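You operate a simulated robot arm through the tools that you are given. There is no shell and no other tool.

You are at the controls of a simulated robot arm. One attempt, no reset.

Task
Open the lidded crate and stand its yellow cone on the low steel table.
Fine: turn both latches free first and leave them free; leave the lid open.

Only the result counts: the job must be done as asked and must still hold three seconds after the hand-in. Knocking over, shifting, dropping, spilling or breaking anything else fails it. A push-on lid holds only when it is set on centred and level and pressed home; a screw cap is set on level and turned clockwise until tight.

Robot
A 6-joint arm with a four-finger gripper, fixed in place. Base frame: the origin is at the foot of the arm, x ahead of it, y to its left, z up. Lengths are in m, angles in rad, forces in N, time in s.
Its first joint turns from -2.897 to 2.897 rad. Payload 3.43 kg.
The TCP is the grasp point between the finger pads, 0.03 m short of the fingertips. In the tool frame z runs along the fingers and y along their closing line. Largest opening 0.12 m; the body of the gripper starts 0.085 m behind the TCP.
Orientation is that of the tool frame in the base frame, as a unit quaternion [x, y, z, w]. With the fingers straight down and closing along the base's y, the tool's x points along the base's -x, its y along +y and its z along -z.

Tools
- The arm moves only by the tool step_arm. Its argument "deltas" is a list that holds one entry, the list of rows, each a list of 7 numbers: the shift along the tool's x, y, z in units of 25 mm (1.0 is 25 mm), then the turn, a rotation vector about the tool's x, y, z in units of 5 degrees (1.0 is 5 degrees), then the gripper command, from -1 (shut) to 1 (fully open), values between in proportion. In form: [[[dx, dy, dz, ax, ay, az, claw], ...]]. A call has 1 to 20 rows; each row shifts and turns the commanded pose from where the row before left it, along the tool's axes as they then stand. A call with a number of a shift or a turn outside -1 to 1 is refused whole. Each row takes 0.2 s and may step no farther than 0.05 m and 0.15 rad from the row before; otherwise, or with a gripper value out of range, the whole call is refused. A pose out of reach is approached as far as the arm can. The call stops where the force on the tool passes 90 N (or 10 N more than at its start, if that is more) or the arm is blocked; 0.2 s more then pass. Each finger halts on what it meets, pressing with about 39 N; the grip force reading is that of the motor and also rises with nothing between the fingers. The clock runs only during rows and for 0.2 s after the last one: add rows that do not move to give the fingers time. The reply holds the time, the measured pose of the TCP, the force on the tool along the base axes, the opening and the grip force, in the units named above and with some noise, with the torque about the TCP (base axes, N m) and any sound that the robot's microphone picked up.
- Cameras (640 x 400 px; columns grow to the right, rows downward): "scene" is fixed at [0.0494, -0.6418, 1.3793]; the picture's right is [1.00, -0.00, 0.00], its down [-0.00, -0.23, -0.97] and it looks along [0.00, 0.97, -0.23] (base axes); focal length 345 px, centre (320, 200). "wrist" rides on the gripper at [0.071, -0.017, -0.121] in the tool frame; the picture's right is [0.23, 0.97, 0.00], its down [-0.81, 0.19, -0.55] and it looks along [-0.54, 0.13, 0.83] (tool axes); focal length 275 px, centre (320, 200). There is no depth. A picture from a camera that has moved, and an enlarged one, comes with that camera's place and axes in the base frame and with its lens. The place of the scene camera against the robot may be out by one fixed shift of up to 0.012 m in any direction.
- capture(camera): a new picture of that camera. No time passes.
- zoom(camera, box): a new picture of the part [left, top, right, bottom] of that camera's present view, enlarged. No time passes.
- job_done(): hands the job in; it is judged then, once.

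Nothing tells you positions but the pictures and the camera data. Unless the task says otherwise, let go and move clear before handing in.

The tools are called after "Request:" as a command line: name --argument value ..., lists and objects as JSON in quotes. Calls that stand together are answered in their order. step_arm: Moves the arm, as the interface text tells. Its arguments: {"type":"object","properties":{"deltas":{"type":"array","items":{"type":"array","items":{"type":"array","items":{"type":"number"}}}}},"required":["deltas"]} The other tools are called the same way: capture (camera) takes a picture; zoom (camera, box) takes an enlarged picture of a part of a camera's view; job_done () hands the job in.

At the start:

```text
clock: 0.0
tool_pos: [0.2336, 0.4087, 1.4538]
tcp_rot: [0.0, 1.0, 0.0, -0.001]
force: [-0.1, 0.3, -0.2]
ft_torque: [0.01, 0.0, -0.01]
gripper_width: 0.12
finger_force: 0.1
```

scene: 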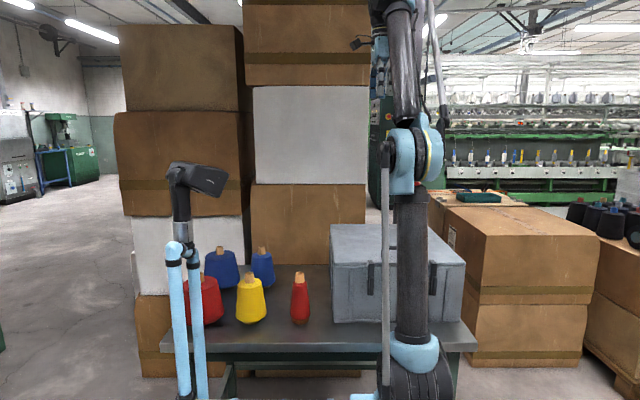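
wrist: 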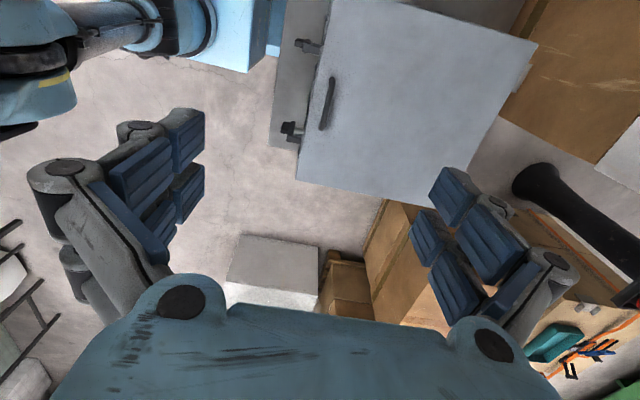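

The scene shows a grey crate with two latches on its front and a handle on the lid, on a table with cones beside it. I'll look closer before moving.

Request:
zoom --camera "scene" --box '[300, 200, 500, 360]'

Request:
zoom --camera "wrist" --box '[220, 0, 560, 210]'

Request:
zoom --camera "scene" --box '[120, 200, 340, 380]'

```text
2.50 times, centred on (400, 280) of scene
camera zoom: at [0.0494, -0.6418, 1.3793], right [1.0, 0.0, 0.0], down [0.0, -0.23, -0.97], along [0.0, 0.97, -0.23], focal length 864 px, centre (120, 0)
```

zoom: 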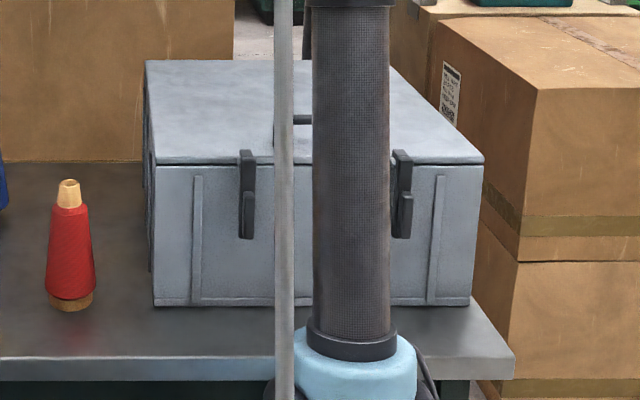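

```text
1.88 times, centred on (390, 105) of wrist
camera zoom: at [0.1611, 0.3917, 1.5742], right [-0.23, 0.97, 0.0], down [0.81, 0.19, 0.55], along [0.54, 0.13, -0.83], focal length 518 px, centre (188, 379)
```

zoom: 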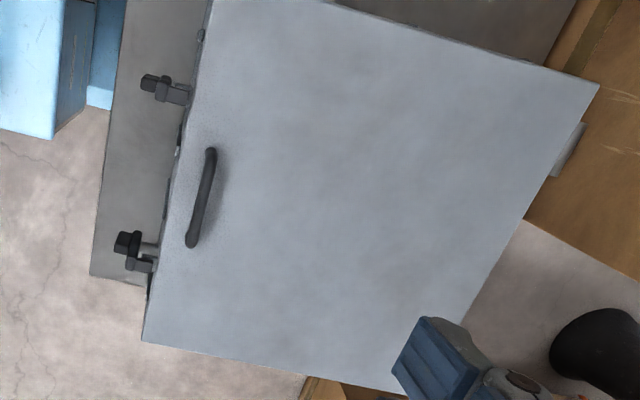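

```text
2.22 times, centred on (230, 290) of scene
camera zoom: at [0.0494, -0.6418, 1.3793], right [1.0, 0.0, 0.0], down [0.0, -0.23, -0.97], along [0.0, 0.97, -0.23], focal length 768 px, centre (520, 0)
```

zoom: 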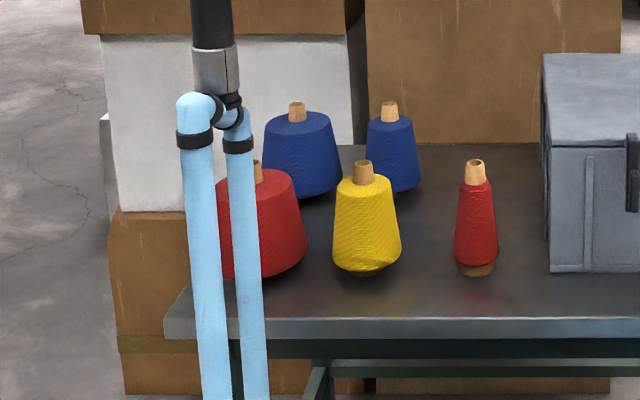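

The crate seems to span x≈0.10–0.53, y≈0.415–0.85, with its lid top at about z≈0.92 and the table at about z≈0.70. I'll turn the wrist camera to look around for the low steel table.

Request:
step_arm --deltas '[[[0, 0, 0, 0, 0, 1, 1], [0, 0, 0, 0, 0, 1, 1], [0, 0, 0, 0, 0, 1, 1], [0, 0, 0, 0, 0, 1, 1], [0, 0, 0, 0, 0, 1, 1], [0, 0, 0, 0, 0, 1, 1], [0, 0, 0, 0, 0, 1, 1], [0, 0, 0, 0, 0, 1, 1], [0, 0, 0, 0, 0, 1, 1], [0, 0, 0, 0, 0, 1, 1], [0, 0, 0, 0, 0, 1, 1], [0, 0, 0, 0, 0, 1, 1], [0, 0, 0, 0, 0, 1, 1], [0, 0, 0, 0, 0, 1, 1], [0, 0, 0, 0, 0, 1, 1], [0, 0, 0, 0, 0, 1, 1], [0, 0, 0, 0, 0, 1, 1], [0, 0, 0, 0, 0, 1, 1]]]'

Request:
capture --camera "wrist"

Request:
capture --camera "scene"

```text
clock: 3.8
tool_pos: [0.2961, 0.405, 1.4545]
tcp_rot: [0.7, 0.714, 0.001, 0.0]
force: [-0.8, 0.5, 1.1]
ft_torque: [0.0, -0.06, 0.02]
gripper_width: 0.1198
finger_force: 0.1
out of reach, approached as far as the arm can: row 16, 17, 18
```

```text
taken
camera wrist: at [0.2774, 0.476, 1.5749], right [0.97, 0.25, 0.0], down [0.21, -0.81, 0.55], along [0.14, -0.53, -0.83], focal length 275 px, centre (320, 200)
```

wrist: 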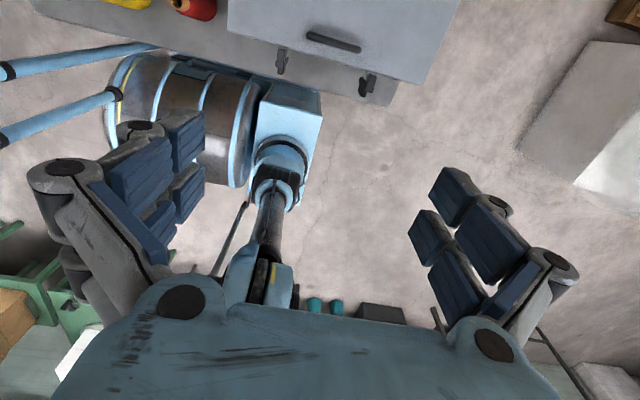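

```text
taken
```

scene: 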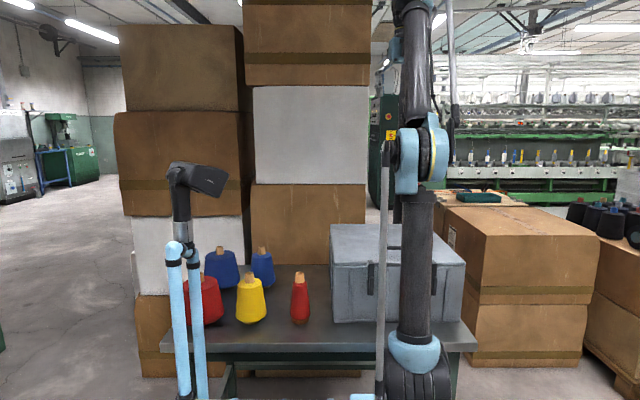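

That view showed only the mobile base and bare floor on the −y side, so the target must be the steel table under the crate. I'll turn the camera the other way, toward +y, to look at the latches.

Request:
step_arm --deltas '[[[0, 0, 0, 0, 0, -1, 1], [0, 0, 0, 0, 0, -1, 1], [0, 0, 0, 0, 0, -1, 1], [0, 0, 0, 0, 0, -1, 1], [0, 0, 0, 0, 0, -1, 1], [0, 0, 0, 0, 0, -1, 1], [0, 0, 0, 0, 0, -1, 1], [0, 0, 0, 0, 0, -1, 1], [0, 0, 0, 0, 0, -1, 1], [0, 0, 0, 0, 0, -1, 1], [0, 0, 0, 0, 0, -1, 1], [0, 0, 0, 0, 0, -1, 1], [0, 0, 0, 0, 0, -1, 1], [0, 0, 0, 0, 0, -1, 1], [0, 0, 0, 0, 0, -1, 1], [0, 0, 0, 0, 0, -1, 1], [0, 0, 0, 0, 0, -1, 1], [0, 0, 0, 0, 0, -1, 1]]]'

Request:
step_arm --deltas '[[[0, 0, 0, 0, 0, -1, 1], [0, 0, 0, 0, 0, -1, 1], [0, 0, 0, 0, 0, -1, 1], [0, 0, 0, 0, 0, -1, 1], [0, 0, 0, 0, 0, -1, 1], [0, 0, 0, 0, 0, -1, 1], [0, 0, 0, 0, 0, -1, 1], [0, 0, 0, 0, 0, -1, 1], [0, 0, 0, 0, 0, -1, 1], [0, 0, 0, 0, 0, -1, 1], [0, 0, 0, 0, 0, -1, 1], [0, 0, 0, 0, 0, -1, 1], [0, 0, 0, 0, 0, -1, 1], [0, 0, 0, 0, 0, -1, 1], [0, 0, 0, 0, 0, -1, 1], [0, 0, 0, 0, 0, -1, 1], [0, 0, 0, 0, 0, -1, 1], [0, 0, 0, 0, 0, -1, 1]]]'

Request:
capture --camera "wrist"

```text
clock: 7.6
tool_pos: [0.2955, 0.4041, 1.4534]
tcp_rot: [-0.001, 1.0, 0.001, 0.005]
force: [0.2, 0.0, 0.7]
ft_torque: [-0.01, 0.01, -0.01]
gripper_width: 0.1199
finger_force: 0.1
```

```text
clock: 11.4
tool_pos: [0.2965, 0.4042, 1.4534]
tcp_rot: [0.708, -0.706, 0.002, -0.004]
force: [-0.1, 0.8, 0.1]
ft_torque: [0.0, 0.0, -0.01]
gripper_width: 0.1198
finger_force: 0.1
```

```text
taken
camera wrist: at [0.311, 0.3334, 1.5746], right [-0.97, -0.23, -0.01], down [-0.2, 0.81, 0.55], along [-0.12, 0.54, -0.83], focal length 275 px, centre (320, 200)
```

wrist: 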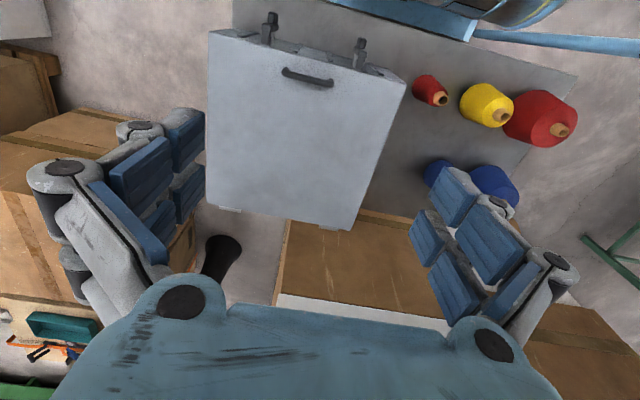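

From here I can see the whole crate: the handle sits at the lid's front edge, and the two latches stick out from the front face. I'll back off and go down for a closer look at the latches.

Request:
step_arm --deltas '[[[0.8, 0, 0.5, 0, 0, 0, 1], [0.8, 0, 0.5, 0, 0, 0, 1], [0.8, 0, 0.5, 0, 0, 0, 1], [0.8, 0, 0.5, 0, 0, 0, 1], [0.8, 0, 0.5, 0, 0, 0, 1], [0.8, 0, 0.5, 0, 0, 0, 1], [0, 0, 0, 0, -1, 0, 1], [0, 0, 0, 0, -1, 0, 1], [0, 0, 0, 0, -1, 0, 1], [0, 0, 0, 0, -1, 0, 1]]]'

Request:
capture --camera "wrist"

Request:
capture --camera "scene"

```text
clock: 13.6
tool_pos: [0.2986, 0.2859, 1.3783]
tcp_rot: [0.697, -0.695, -0.121, -0.128]
force: [0.4, -0.2, 0.4]
ft_torque: [-0.02, -0.01, 0.0]
gripper_width: 0.12
finger_force: 0.1
```

```text
taken
camera wrist: at [0.3143, 0.1776, 1.4679], right [-0.97, -0.22, -0.09], down [-0.2, 0.57, 0.8], along [-0.12, 0.79, -0.6], focal length 275 px, centre (320, 200)
```

wrist: 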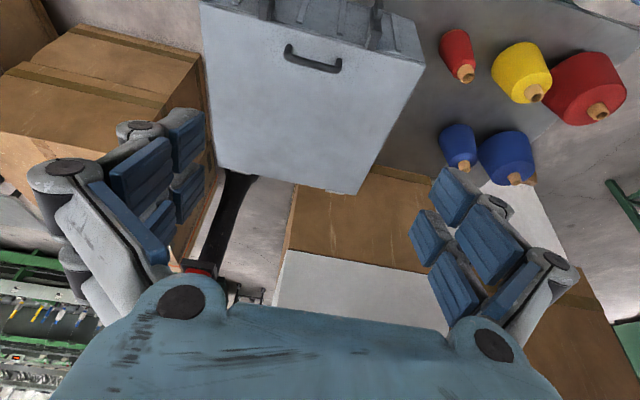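

```text
taken
```

scene: 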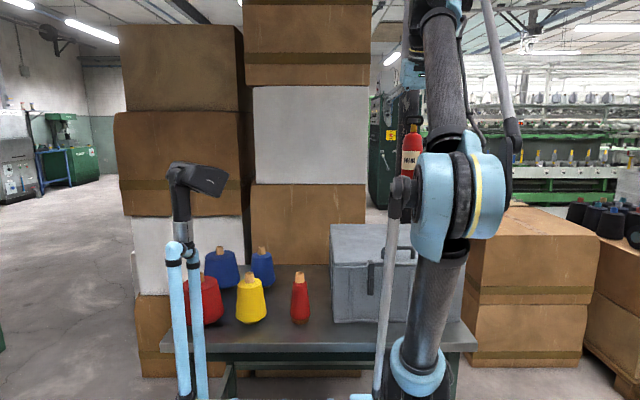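

I'll go lower for a better look at the front face.

Request:
step_arm --deltas '[[[0.45, 0, 0.8, 0, 0, 0, 1], [0.45, 0, 0.8, 0, 0, 0, 1], [0.45, 0, 0.8, 0, 0, 0, 1], [0.45, 0, 0.8, 0, 0, 0, 1], [0.45, 0, 0.8, 0, 0, 0, 1], [0.45, 0, 0.8, 0, 0, 0, 1], [0.45, 0, 0.8, 0, 0, 0, 1], [0.45, 0, 0.8, 0, 0, 0, 1]]]'

Request:
capture --camera "wrist"

Request:
capture --camera "scene"

```text
clock: 15.4
tool_pos: [0.3002, 0.2564, 1.1965]
tcp_rot: [0.696, -0.696, -0.121, -0.128]
force: [0.1, 0.3, -0.3]
ft_torque: [0.01, 0.02, -0.01]
gripper_width: 0.1198
finger_force: 0.1
```

```text
taken
camera wrist: at [0.316, 0.1486, 1.2855], right [-0.97, -0.22, -0.09], down [-0.2, 0.57, 0.8], along [-0.12, 0.79, -0.6], focal length 275 px, centre (320, 200)
```

wrist: 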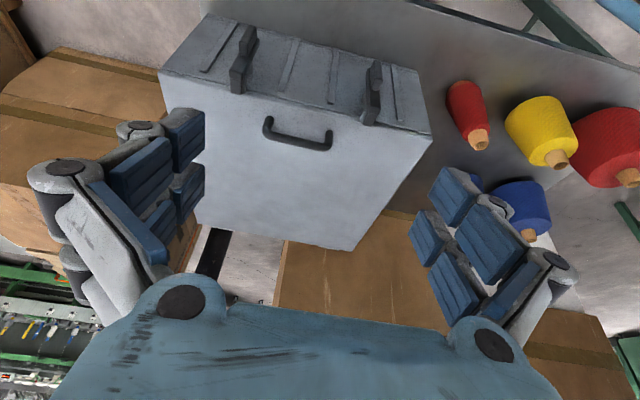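

```text
taken
```

scene: 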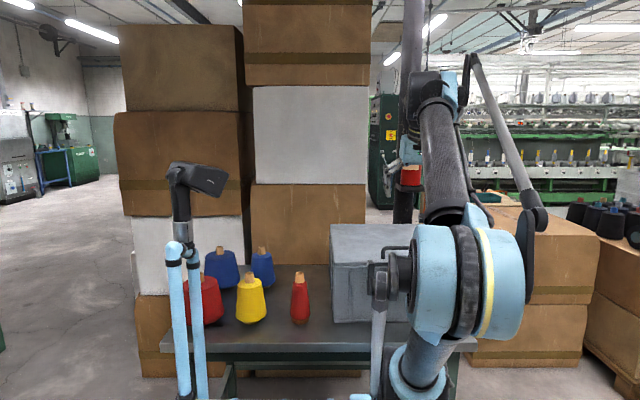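

Request:
zoom --camera "wrist" --box '[150, 0, 450, 188]'

```text
2.13 times, centred on (300, 94) of wrist
camera zoom: at [0.316, 0.1486, 1.2855], right [-0.97, -0.22, -0.09], down [-0.2, 0.57, 0.8], along [-0.12, 0.79, -0.6], focal length 586 px, centre (363, 426)
```

zoom: 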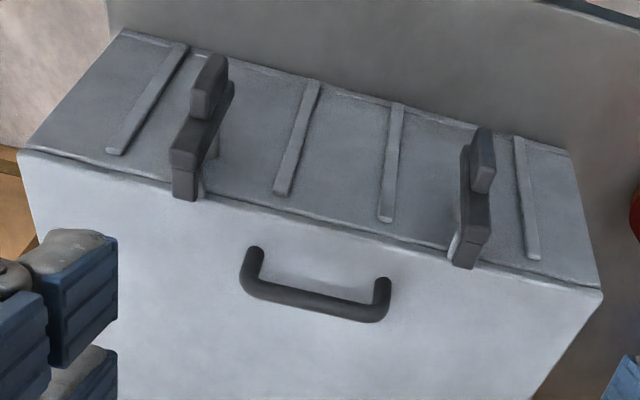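

I can see both latches clearly: vertical bars on the front face at x≈0.42 and x≈0.22, spanning z≈0.83–0.94, each with a raised tab on its lower half. I'll tilt the tool toward horizontal for a frontal view and to test reach.

Request:
step_arm --deltas '[[[0, 0, 0, 0, -1, 0, 1], [0, 0, 0, 0, -1, 0, 1], [0, 0, 0, 0, -1, 0, 1], [0, 0, 0, 0, -1, 0, 1], [0, 0, 0, 0, -1, 0, 1], [0, 0, 0, 0, -1, 0, 1], [0, 0, 0, 0, -1, 0, 1], [0, 0, 0, 0, -1, 0, 1]]]'

Request:
capture --camera "wrist"

Request:
capture --camera "scene"

```text
clock: 17.2
tool_pos: [0.3204, 0.2718, 1.2139]
tcp_rot: [0.615, -0.609, -0.352, -0.357]
force: [-0.2, -0.1, -0.3]
ft_torque: [0.0, 0.01, 0.01]
gripper_width: 0.12
finger_force: 0.1
out of reach, approached as far as the arm can: row 7, 8
```

```text
taken
camera wrist: at [0.3373, 0.1326, 1.2124], right [-0.97, -0.12, -0.21], down [-0.2, -0.08, 0.98], along [-0.13, 0.99, 0.05], focal length 275 px, centre (320, 200)
```

wrist: 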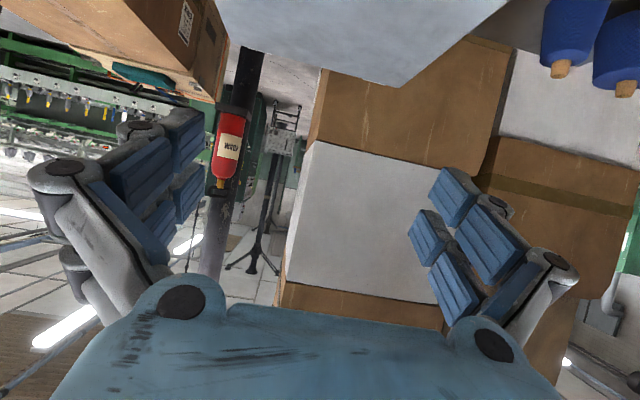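

```text
taken
```

scene: 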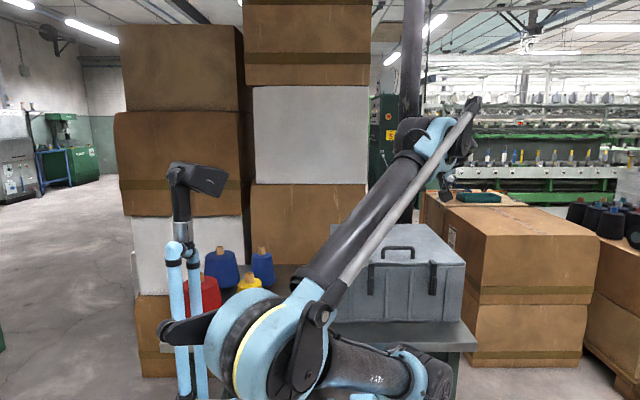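

The 60° tilt was near the reach limit. I'll go back to a milder tilt and get a closer look at the latches from above and in front.

Request:
step_arm --deltas '[[[0, 0, 0, 0, 1, 0, 1], [0, 0, 0, 0, 1, 0, 1], [0, 0, 0, 0, 1, 0, 1], [0, 0, 0, 0, 1, 0, 1], [0, 0, 0, 0, 1, 0, 1], [0, 0, 0, 0, 1, 0, 1]]]'

Request:
step_arm --deltas '[[[0.5, 0, 0.86, 0, 0, 0, 1], [0.5, 0, 0.86, 0, 0, 0, 1], [0.5, 0, 0.86, 0, 0, 0, 1], [0.5, 0, 0.86, 0, 0, 0, 1], [0.5, 0, 0.86, 0, 0, 0, 1], [0.5, 0, 0.86, 0, 0, 0, 1]]]'

Request:
capture --camera "wrist"

Request:
capture --camera "scene"

```text
clock: 18.6
tool_pos: [0.3198, 0.2747, 1.2122]
tcp_rot: [0.683, -0.682, -0.181, -0.188]
force: [-0.5, -0.1, 0.9]
ft_torque: [0.05, 0.01, -0.04]
gripper_width: 0.1198
finger_force: 0.0
```

```text
clock: 20.0
tool_pos: [0.3228, 0.2757, 1.0643]
tcp_rot: [0.684, -0.681, -0.18, -0.188]
force: [0.9, 0.5, 0.0]
ft_torque: [-0.01, -0.04, 0.01]
gripper_width: 0.1197
finger_force: 0.0
```

```text
taken
camera wrist: at [0.3382, 0.1526, 1.1329], right [-0.97, -0.2, -0.13], down [-0.2, 0.42, 0.88], along [-0.12, 0.88, -0.45], focal length 275 px, centre (320, 200)
```

wrist: 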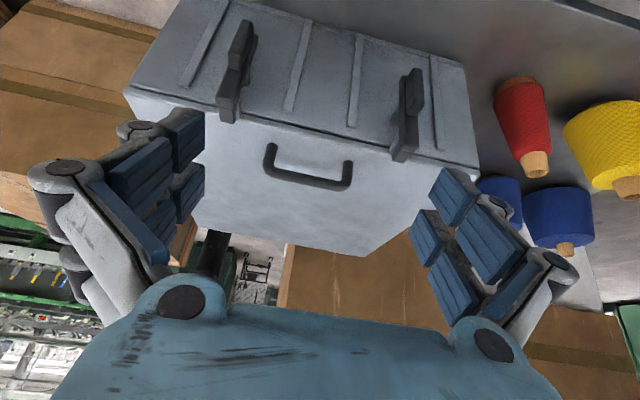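

```text
taken
```

scene: 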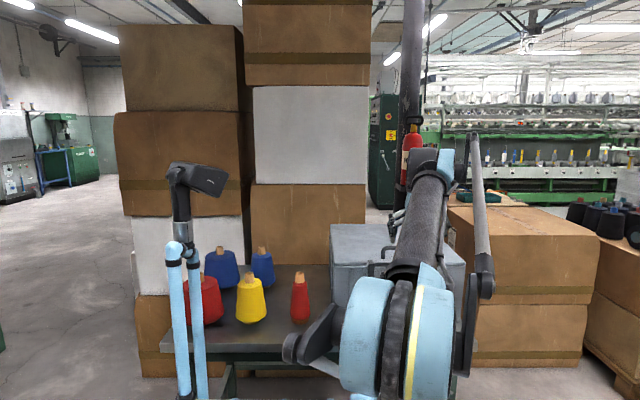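

Request:
zoom --camera "wrist" --box '[200, 0, 300, 150]'

Request:
zoom --camera "wrist" --box '[360, 40, 470, 180]'

```text
2.67 times, centred on (250, 75) of wrist
camera zoom: at [0.3382, 0.1526, 1.1329], right [-0.97, -0.2, -0.13], down [-0.2, 0.42, 0.88], along [-0.12, 0.88, -0.45], focal length 734 px, centre (507, 533)
```

zoom: 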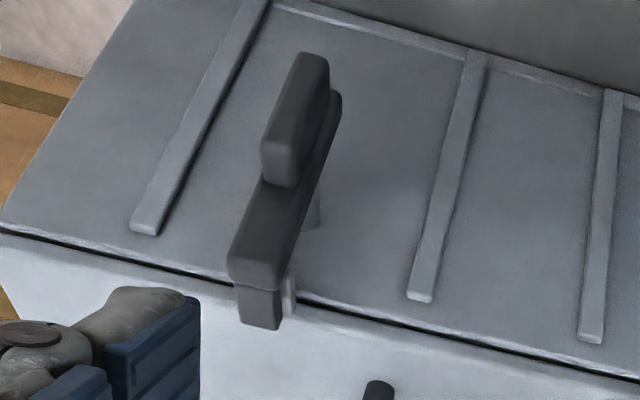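

```text
2.86 times, centred on (415, 110) of wrist
camera zoom: at [0.3382, 0.1526, 1.1329], right [-0.97, -0.2, -0.13], down [-0.2, 0.42, 0.88], along [-0.12, 0.88, -0.45], focal length 786 px, centre (49, 457)
```

zoom: 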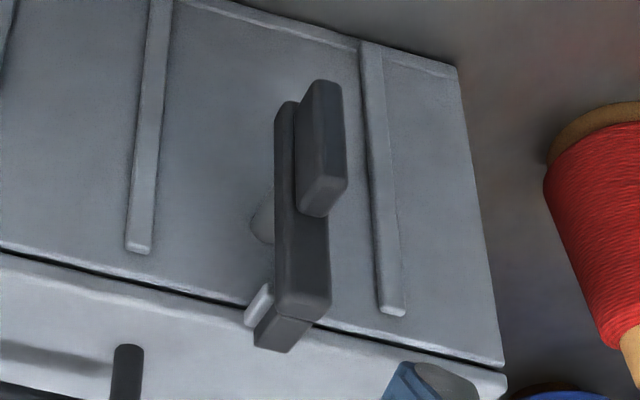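

Each latch is a bar on a central pivot with a raised tab at the lower end, and the upper end hooks in front of the lid. I'll move toward latch A (x≈0.42) and closer for triangulation.

Request:
step_arm --deltas '[[[0.5, -0.9, 0.86, 0, 0, 0, 1], [0.5, -0.9, 0.86, 0, 0, 0, 1], [0.5, -0.9, 0.86, 0, 0, 0, 1], [0.5, -0.9, 0.86, 0, 0, 0, 1]]]'

Request:
capture --camera "wrist"

Request:
zoom --camera "wrist" --box '[220, 0, 480, 163]'

```text
clock: 21.0
tool_pos: [0.4126, 0.272, 0.9642]
tcp_rot: [0.684, -0.682, -0.18, -0.188]
force: [0.0, 0.4, -0.2]
ft_torque: [0.02, 0.0, 0.0]
gripper_width: 0.1197
finger_force: 0.1
```

```text
taken
camera wrist: at [0.4289, 0.1511, 1.034], right [-0.97, -0.2, -0.13], down [-0.2, 0.42, 0.88], along [-0.12, 0.88, -0.45], focal length 275 px, centre (320, 200)
```

wrist: 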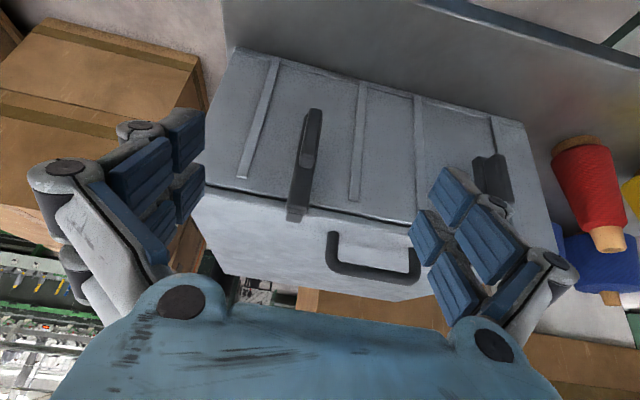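

```text
2.45 times, centred on (350, 82) of wrist
camera zoom: at [0.4289, 0.1511, 1.034], right [-0.97, -0.2, -0.13], down [-0.2, 0.42, 0.88], along [-0.12, 0.88, -0.45], focal length 676 px, centre (246, 491)
```

zoom: 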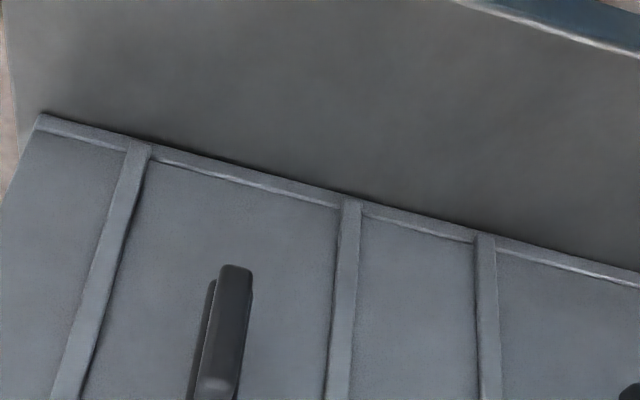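

I'll zoom in on latch A from here.

Request:
zoom --camera "wrist" --box '[230, 100, 390, 230]'

Request:
zoom --camera "wrist" --box '[440, 120, 560, 220]'

```text
3.08 times, centred on (310, 165) of wrist
camera zoom: at [0.4289, 0.1511, 1.034], right [-0.97, -0.2, -0.13], down [-0.2, 0.42, 0.88], along [-0.12, 0.88, -0.45], focal length 847 px, centre (351, 308)
```

zoom: 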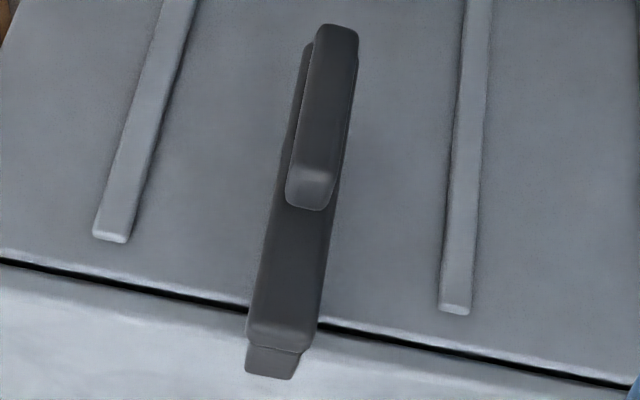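

```text
4.00 times, centred on (500, 170) of wrist
camera zoom: at [0.4289, 0.1511, 1.034], right [-0.97, -0.2, -0.13], down [-0.2, 0.42, 0.88], along [-0.12, 0.88, -0.45], focal length 1101 px, centre (-400, 320)
```

zoom: 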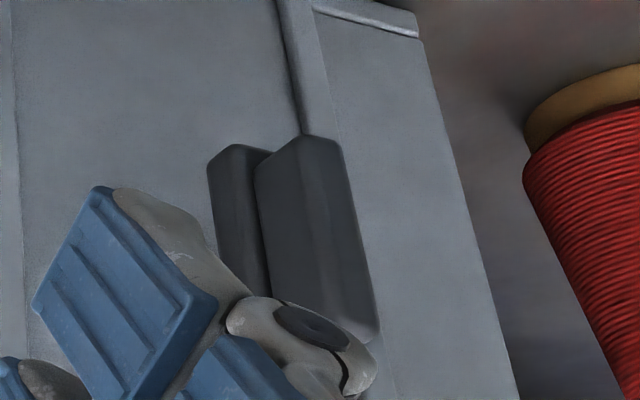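

Triangulated latch A: pivot near (0.417, 0.39, 0.88), bar front at y≈0.381, bar top at z≈0.934, and crate face at y≈0.41. I'll bring the tool vertical with the fingers closed. Then I'll push the bar's upper end sideways from above.

Request:
step_arm --deltas '[[[0, 0, -0.8, 0, 0, 0, 1], [0, 0, -0.8, 0, 1, 0, 0], [0, 0, -0.8, 0, 1, 0, -1], [0, 0, -0.8, 0, 1, 0, -1], [0, 0, -0.8, 0, 1, 0, -1], [0, 0, 0, 0, 1, 0, -1], [0, 0, 0, 0, 1, 0, -1], [0, 0, 0, 0, 0, 0, -1]]]'

Request:
capture --camera "wrist"

```text
clock: 22.8
tool_pos: [0.4095, 0.235, 1.0556]
tcp_rot: [-0.707, 0.707, -0.004, 0.004]
force: [-0.5, -0.3, 0.1]
ft_torque: [-0.06, -0.02, -0.01]
gripper_width: 0.0002
finger_force: 33.9
```

```text
taken
camera wrist: at [0.4257, 0.1634, 1.1777], right [-0.97, -0.23, -0.01], down [-0.2, 0.81, 0.55], along [-0.12, 0.54, -0.83], focal length 275 px, centre (320, 200)
```

wrist: 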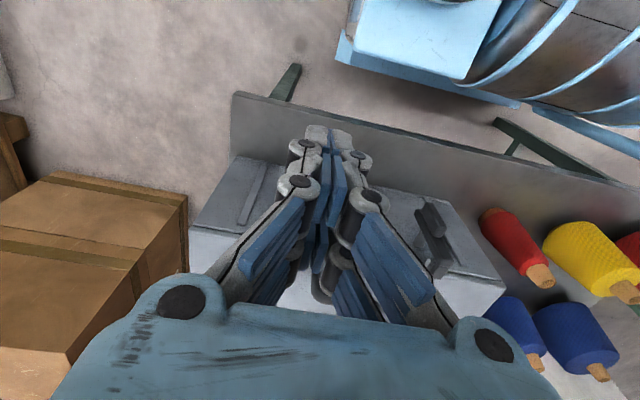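

The tool is vertical and closed. I'll move above the −x side of latch A's top end.

Request:
step_arm --deltas '[[[-0.99, 0.29, 0, 0, 0, 0, -1], [-0.99, 0.29, 0, 0, 0, 0, -1], [-0.99, 0.28, 0, 0, 0, 0, -1], [-0.99, 0, 0, 0, 0, 0, -1], [-0.98, 0, 0, 0, 0, 0, -1], [-0.98, 0, 0, 0, 0, 0, -1], [0, 0, 0.9, 0, 0, 0, -1], [0, 0, 0.9, 0, 0, 0, -1], [0, 0, 0.9, 0, 0, 0, -1], [0, 0, 0, 0, 0, 0, -1]]]'

Request:
capture --camera "wrist"

Request:
capture --camera "scene"

```text
clock: 25.0
tool_pos: [0.3887, 0.3832, 0.9882]
tcp_rot: [0.707, -0.707, 0.003, -0.004]
force: [0.4, 0.9, 0.2]
ft_torque: [0.03, 0.02, -0.01]
gripper_width: 0.0002
finger_force: 33.3
```

```text
taken
camera wrist: at [0.4039, 0.3106, 1.1097], right [-0.97, -0.23, -0.01], down [-0.2, 0.81, 0.55], along [-0.12, 0.54, -0.83], focal length 275 px, centre (320, 200)
```

wrist: 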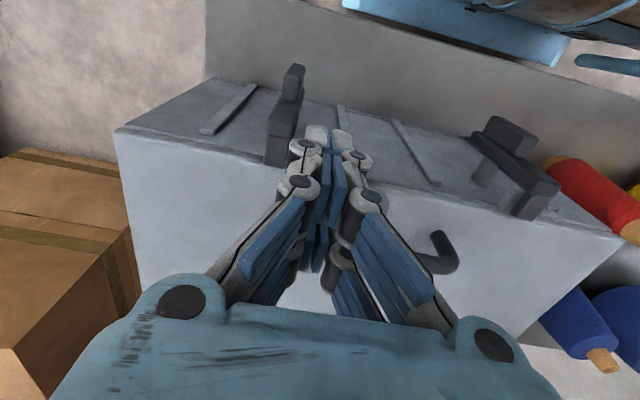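

```text
taken
```

scene: 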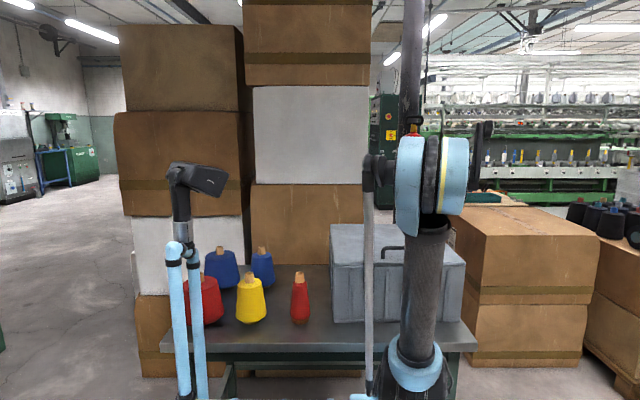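

Request:
zoom --camera "wrist" --box '[200, 40, 440, 190]'

```text
2.67 times, centred on (320, 115) of wrist
camera zoom: at [0.4039, 0.3106, 1.1097], right [-0.97, -0.23, -0.01], down [-0.2, 0.81, 0.55], along [-0.12, 0.54, -0.83], focal length 734 px, centre (320, 427)
```

zoom: 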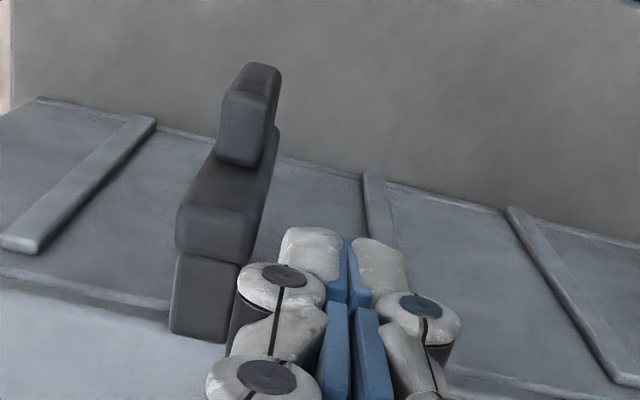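

The visible fingertips are about 30 mm wide when closed, so I'll keep extra clearance. I'll lower beside the bar and nudge in +x in small steps, watching the force.

Request:
step_arm --deltas '[[[0, 0.42, 0, 0, 0, 0, -1], [0, 0, 0.86, 0, 0, 0, -1], [0, 0, 0.86, 0, 0, 0, -1], [0, 0, 0, 0, 0, 0, -1]]]'

Request:
step_arm --deltas '[[[0, -0.2, 0, 0, 0, 0, -1], [0, -0.2, 0, 0, 0, 0, -1], [0, -0.2, 0, 0, 0, 0, -1], [0, -0.2, 0, 0, 0, 0, -1]]]'

Request:
zoom --camera "wrist" --box '[200, 40, 440, 190]'

```text
clock: 26.0
tool_pos: [0.3773, 0.3833, 0.945]
tcp_rot: [-0.707, 0.707, -0.003, 0.004]
force: [0.1, 0.8, -0.2]
ft_torque: [0.0, 0.0, -0.01]
gripper_width: 0.0
finger_force: 33.5
```

```text
clock: 27.0
tool_pos: [0.3979, 0.383, 0.946]
tcp_rot: [0.707, -0.707, 0.003, -0.004]
force: [-7.6, 1.3, 0.4]
ft_torque: [0.02, 0.13, 0.09]
gripper_width: 0.0001
finger_force: 32.7
```

```text
2.67 times, centred on (320, 115) of wrist
camera zoom: at [0.4132, 0.311, 1.0668], right [-0.97, -0.23, -0.01], down [-0.2, 0.81, 0.55], along [-0.12, 0.54, -0.83], focal length 734 px, centre (320, 427)
```

zoom: 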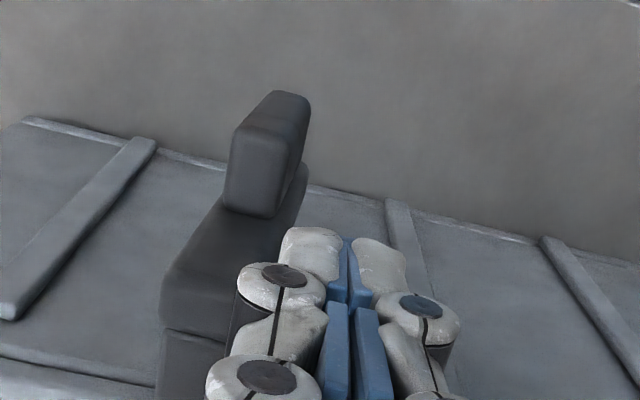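

I have contact at about 8 N. I'll keep pushing in small steps.

Request:
step_arm --deltas '[[[0, -0.2, 0, 0, 0, 0, -1], [0, -0.2, 0, 0, 0, 0, -1]]]'

Request:
zoom --camera "wrist" --box '[200, 40, 440, 190]'

```text
clock: 27.6
tool_pos: [0.4095, 0.3817, 0.9455]
tcp_rot: [-0.707, 0.708, -0.003, 0.005]
force: [-1.1, 0.1, 3.6]
ft_torque: [0.03, 0.02, -0.02]
gripper_width: 0.0059
finger_force: 33.0
```

```text
2.67 times, centred on (320, 115) of wrist
camera zoom: at [0.4242, 0.3104, 1.0677], right [-0.97, -0.23, -0.01], down [-0.2, 0.81, 0.55], along [-0.12, 0.54, -0.83], focal length 734 px, centre (320, 427)
```

zoom: 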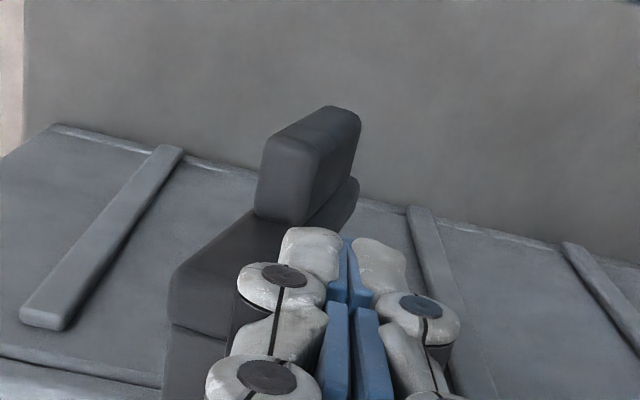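

The bar is turning freely. I'll follow the arc over and down.

Request:
step_arm --deltas '[[[0, -0.21, 0.02, 0, 0, 0, -1], [0, -0.21, 0.04, 0, 0, 0, -1], [0, -0.22, 0.16, 0, 0, 0, -1], [0, -0.22, 0.18, 0, 0, 0, -1]]]'

Request:
zoom --camera "wrist" --box '[200, 40, 440, 190]'

```text
clock: 28.6
tool_pos: [0.4188, 0.3832, 0.9464]
tcp_rot: [0.708, -0.706, 0.007, -0.008]
force: [-32.2, -3.6, 69.2]
ft_torque: [0.36, 1.12, 0.26]
gripper_width: 0.0
finger_force: 33.1
stopped in row 4: the force on the tool passed its limit at 92 N (the readings are from after the stop); the commanded pose is now the measured one
```

```text
2.67 times, centred on (320, 115) of wrist
camera zoom: at [0.4339, 0.3124, 1.0673], right [-0.97, -0.23, -0.02], down [-0.21, 0.81, 0.55], along [-0.11, 0.54, -0.83], focal length 734 px, centre (320, 427)
```

zoom: 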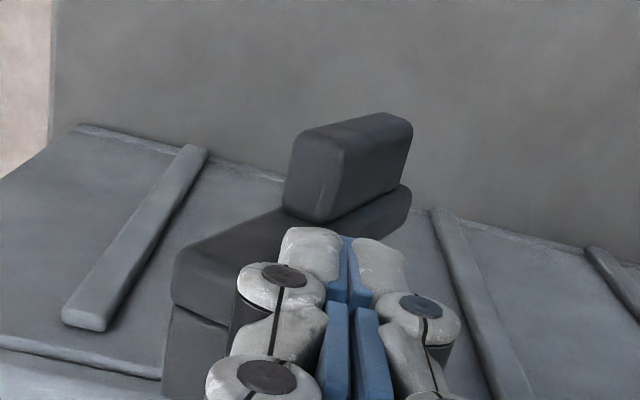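

The force limit stopped that push. I'll back off upward and see how far the latch has turned.

Request:
step_arm --deltas '[[[0, 0.2, -0.8, 0, 0, 0, -1], [0, 0, -0.9, 0, 0, 0, -1], [0, 0, -0.9, 0, 0, 0, -1], [0, 0, -0.9, 0, 0, 0, -1], [0, 0, -0.9, 0, 0, 0, -1], [0, 0, 0, 0, 0, 0, -1]]]'

Request:
step_arm --deltas '[[[0.9, 0, 0, 0, 0, 0, -1], [0.9, 0, 0, 0, 0, 0, -1], [0.9, 0, 0, 0, 0, 0, -1], [0.9, 0, 0, 0, 0, 0, -1], [0.9, 0, 0, 0, 0, 0, -1]]]'

Request:
capture --camera "wrist"

Request:
zoom --camera "scene" --box '[300, 200, 500, 360]'

```text
clock: 30.0
tool_pos: [0.4183, 0.3836, 1.0504]
tcp_rot: [-0.707, 0.707, -0.007, 0.006]
force: [0.9, 0.1, -0.2]
ft_torque: [0.0, 0.01, 0.02]
gripper_width: 0.0
finger_force: 33.2
```

```text
clock: 31.2
tool_pos: [0.418, 0.2696, 1.0509]
tcp_rot: [0.708, -0.706, 0.007, -0.007]
force: [0.2, 0.8, -0.9]
ft_torque: [-0.01, 0.02, -0.01]
gripper_width: 0.0001
finger_force: 33.1
```

```text
taken
camera wrist: at [0.4325, 0.1987, 1.1723], right [-0.97, -0.23, -0.02], down [-0.2, 0.81, 0.55], along [-0.11, 0.54, -0.84], focal length 275 px, centre (320, 200)
```

wrist: 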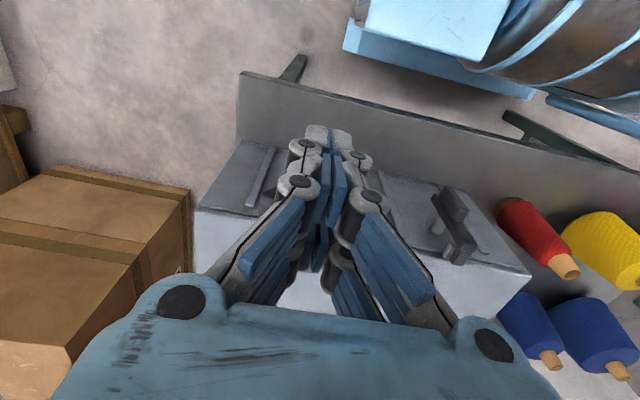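

```text
2.50 times, centred on (400, 280) of scene
camera zoom: at [0.0494, -0.6418, 1.3793], right [1.0, 0.0, 0.0], down [0.0, -0.23, -0.97], along [0.0, 0.97, -0.23], focal length 864 px, centre (120, 0)
```

zoom: 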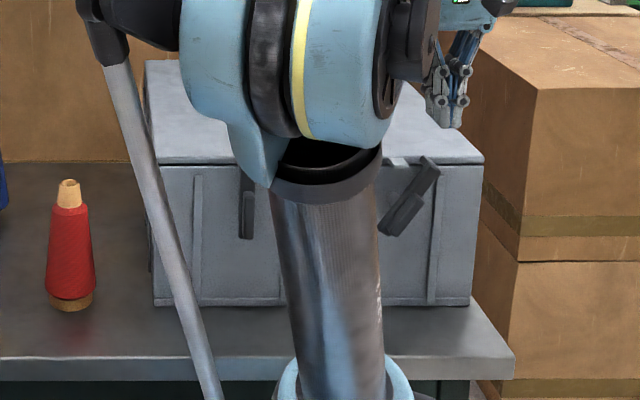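

Latch A is turned about 40°. I think the finger then hit the fixed keeper on the lid edge, so I'll press down on the bar's outer end at x≈0.452, clear of the keeper.

Request:
step_arm --deltas '[[[-0.9, -0.68, 0, 0, 0, 0, -1], [-0.9, -0.68, 0, 0, 0, 0, -1], [-0.9, 0, 0, 0, 0, 0, -1], [-0.92, 0, 0, 0, 0, 0, -1], [-0.92, 0, 0, 0, 0, 0, -1], [0, 0, 0.86, 0, 0, 0, -1], [0, 0, 0.86, 0, 0, 0, -1], [0, 0, 0.86, 0, 0, 0, -1], [0, 0, 0.8, 0, 0, 0, -1], [0, 0, 0, 0, 0, 0, -1]]]'

Request:
step_arm --deltas '[[[0, 0, 0.2, 0, 0, 0, -1], [0, 0, 0.2, 0, 0, 0, -1], [0, 0, 0.2, 0, 0, 0, -1], [0, 0, 0.2, 0, 0, 0, -1]]]'

Request:
zoom --camera "wrist" --box '[200, 40, 440, 190]'

```text
clock: 33.4
tool_pos: [0.458, 0.3837, 0.9695]
tcp_rot: [0.707, -0.707, 0.006, -0.006]
force: [0.6, -1.0, 0.0]
ft_torque: [-0.01, -0.03, 0.0]
gripper_width: 0.0
finger_force: 33.5
```

```text
clock: 34.4
tool_pos: [0.4598, 0.3853, 0.9478]
tcp_rot: [-0.707, 0.707, -0.008, 0.008]
force: [39.8, -1.9, 60.6]
ft_torque: [-0.53, -0.92, 0.47]
gripper_width: 0.0
finger_force: 33.4
```

```text
2.67 times, centred on (320, 115) of wrist
camera zoom: at [0.4726, 0.3133, 1.0702], right [-0.97, -0.23, -0.02], down [-0.2, 0.81, 0.55], along [-0.11, 0.54, -0.84], focal length 734 px, centre (320, 427)
```

zoom: 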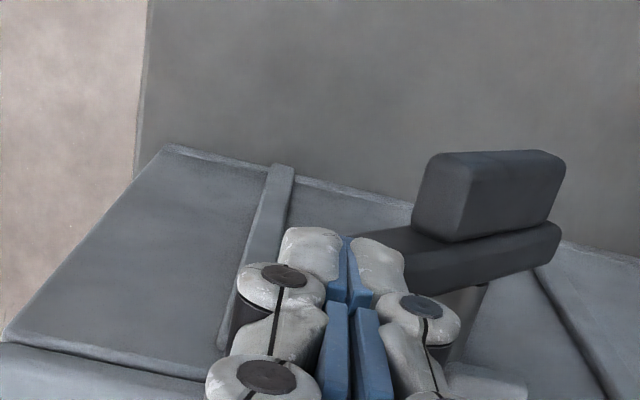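

The finger was pressing on the bar's end face, which gives no turning moment. I'll lift, shift to x≈0.443 and press on the upper corner instead.

Request:
step_arm --deltas '[[[0, 0, -0.8, 0, 0, 0, -1], [0, 0, -0.8, 0, 0, 0, -1], [0, 0.6, 0, 0, 0, 0, -1], [0, 0, 0, 0, 0, 0, -1]]]'

Request:
zoom --camera "wrist" --box '[200, 40, 440, 190]'

Request:
zoom --camera "scene" --box '[300, 200, 500, 360]'

```text
clock: 35.4
tool_pos: [0.4394, 0.3836, 0.9862]
tcp_rot: [0.708, -0.707, 0.007, -0.007]
force: [0.2, -0.2, -0.2]
ft_torque: [0.0, -0.02, -0.01]
gripper_width: 0.0
finger_force: 33.3
```

```text
2.67 times, centred on (320, 115) of wrist
camera zoom: at [0.4542, 0.3129, 1.1085], right [-0.97, -0.23, -0.02], down [-0.2, 0.81, 0.55], along [-0.11, 0.54, -0.84], focal length 734 px, centre (320, 427)
```

zoom: 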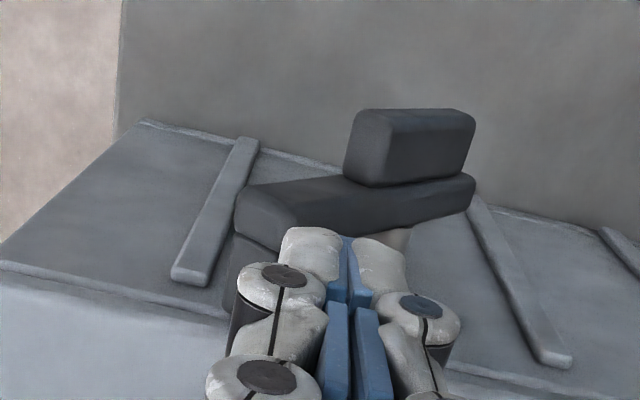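

```text
2.50 times, centred on (400, 280) of scene
camera zoom: at [0.0494, -0.6418, 1.3793], right [1.0, 0.0, 0.0], down [0.0, -0.23, -0.97], along [0.0, 0.97, -0.23], focal length 864 px, centre (120, 0)
```

zoom: 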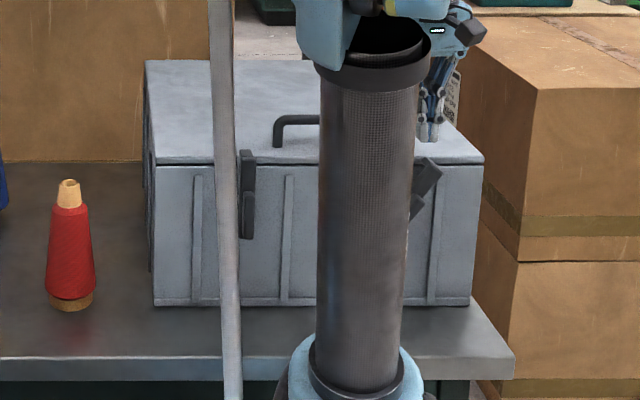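

The bar end now sits under the finger's +x half. I'll press down in small steps.

Request:
step_arm --deltas '[[[0, -0.1, 0.4, 0, 0, 0, -1], [0, 0, 0.4, 0, 0, 0, -1], [0, 0, 0.4, 0, 0, 0, -1], [0, 0, 0.2, 0, 0, 0, -1], [0, 0, 0.2, 0, 0, 0, -1]]]'

Request:
zoom --camera "wrist" --box '[200, 40, 440, 190]'

```text
clock: 36.6
tool_pos: [0.4446, 0.3837, 0.947]
tcp_rot: [0.708, -0.707, 0.007, -0.007]
force: [0.6, -0.2, 0.6]
ft_torque: [-0.02, -0.03, -0.02]
gripper_width: 0.0
finger_force: 33.4
```

```text
2.67 times, centred on (320, 115) of wrist
camera zoom: at [0.4587, 0.313, 1.0681], right [-0.97, -0.23, -0.02], down [-0.2, 0.81, 0.55], along [-0.11, 0.54, -0.84], focal length 734 px, centre (320, 427)
```

zoom: 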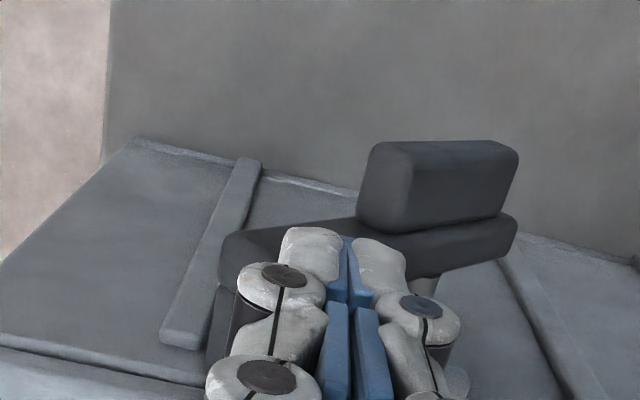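

Request:
step_arm --deltas '[[[0, 0, 0.2, 0, 0, 0, -1], [0, 0, 0.2, 0, 0, 0, -1], [0, 0, 0.2, 0, 0, 0, -1]]]'

Request:
zoom --camera "wrist" --box '[200, 40, 440, 190]'

```text
clock: 37.4
tool_pos: [0.4444, 0.3834, 0.9333]
tcp_rot: [-0.707, 0.708, -0.006, 0.007]
force: [0.4, 0.3, 0.1]
ft_torque: [-0.03, 0.02, -0.02]
gripper_width: 0.0001
finger_force: 33.3
```

```text
2.67 times, centred on (320, 115) of wrist
camera zoom: at [0.4588, 0.3122, 1.0535], right [-0.97, -0.23, -0.02], down [-0.2, 0.81, 0.55], along [-0.11, 0.54, -0.84], focal length 734 px, centre (320, 427)
```

zoom: 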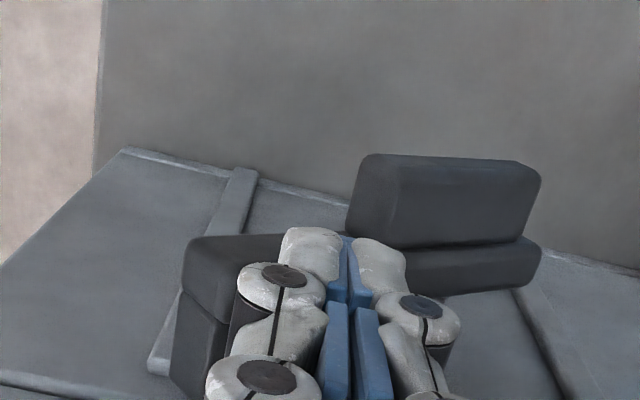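

It's rotating with almost no resistance. I'll go a bit further down.

Request:
step_arm --deltas '[[[0, 0, 0.2, 0, 0, 0, -1], [0, 0, 0.2, 0, 0, 0, -1]]]'

Request:
zoom --camera "wrist" --box '[200, 40, 440, 190]'

Request:
zoom --camera "scene" --box '[300, 200, 500, 360]'

```text
clock: 38.0
tool_pos: [0.4445, 0.3836, 0.9227]
tcp_rot: [-0.707, 0.707, -0.007, 0.007]
force: [1.2, 0.1, 2.3]
ft_torque: [0.0, 0.0, 0.01]
gripper_width: 0.0002
finger_force: 33.8
```

```text
2.67 times, centred on (320, 115) of wrist
camera zoom: at [0.4584, 0.3122, 1.0434], right [-0.97, -0.23, -0.02], down [-0.2, 0.81, 0.55], along [-0.11, 0.54, -0.84], focal length 734 px, centre (320, 427)
```

zoom: 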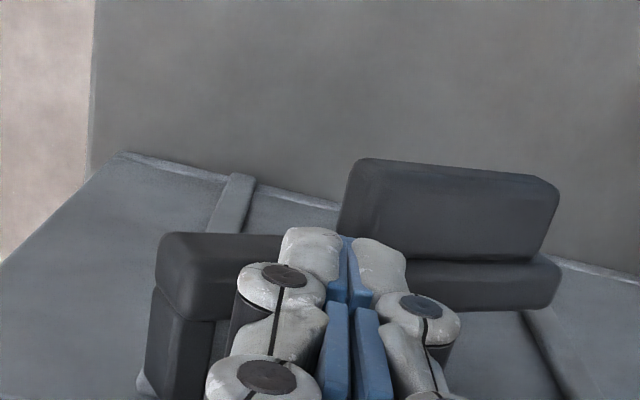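

```text
2.50 times, centred on (400, 280) of scene
camera zoom: at [0.0494, -0.6418, 1.3793], right [1.0, 0.0, 0.0], down [0.0, -0.23, -0.97], along [0.0, 0.97, -0.23], focal length 864 px, centre (120, 0)
```

zoom: 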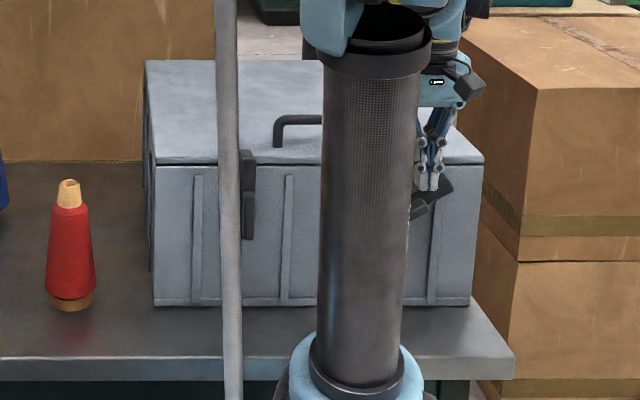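

In the scene view the bar still slopes a little, so I'll press on slightly further.

Request:
step_arm --deltas '[[[0, 0, 0.2, 0, 0, 0, -1], [0, 0, 0.2, 0, 0, 0, -1]]]'

Request:
zoom --camera "scene" --box '[380, 220, 480, 300]'

```text
clock: 38.6
tool_pos: [0.4461, 0.384, 0.9115]
tcp_rot: [0.707, -0.707, 0.007, -0.007]
force: [18.2, 0.3, 11.0]
ft_torque: [0.15, 0.3, -0.21]
gripper_width: 0.0
finger_force: 33.7
```

```text
5.00 times, centred on (430, 260) of scene
camera zoom: at [0.0494, -0.6418, 1.3793], right [1.0, 0.0, 0.0], down [0.0, -0.23, -0.97], along [0.0, 0.97, -0.23], focal length 1727 px, centre (-230, -100)
```

zoom: 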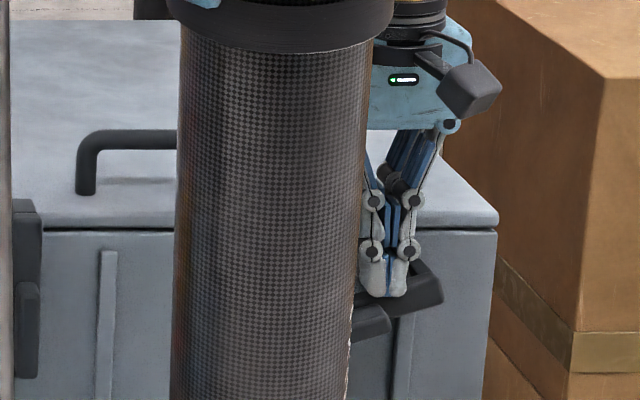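

The bar is at about 75°, and the finger's −x edge is probably touching the tab. I'll shift +x by about 10 mm and press the last bit.

Request:
step_arm --deltas '[[[0, 0, -0.4, 0, 0, 0, -1], [0, -0.4, 0, 0, 0, 0, -1], [0, 0, 0.3, 0, 0, 0, -1], [0, 0, 0.2, 0, 0, 0, -1], [0, 0, 0.2, 0, 0, 0, -1]]]'

Request:
zoom --camera "scene" --box '[380, 220, 480, 300]'

```text
clock: 39.8
tool_pos: [0.4537, 0.3825, 0.9053]
tcp_rot: [0.708, -0.706, 0.007, -0.007]
force: [0.5, -0.4, -0.9]
ft_torque: [0.03, 0.0, 0.01]
gripper_width: 0.0
finger_force: 33.8
```

```text
5.00 times, centred on (430, 260) of scene
camera zoom: at [0.0494, -0.6418, 1.3793], right [1.0, 0.0, 0.0], down [0.0, -0.23, -0.97], along [0.0, 0.97, -0.23], focal length 1727 px, centre (-230, -100)
```

zoom: 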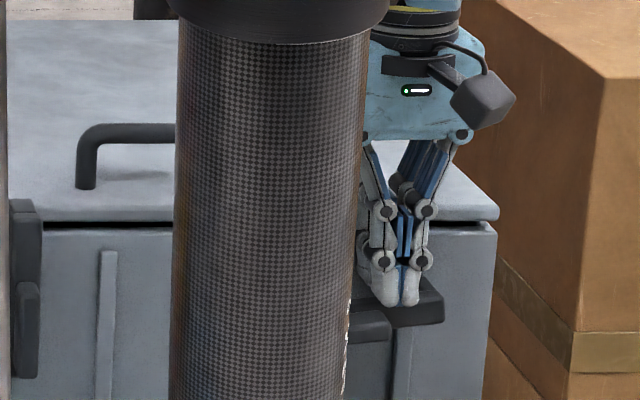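

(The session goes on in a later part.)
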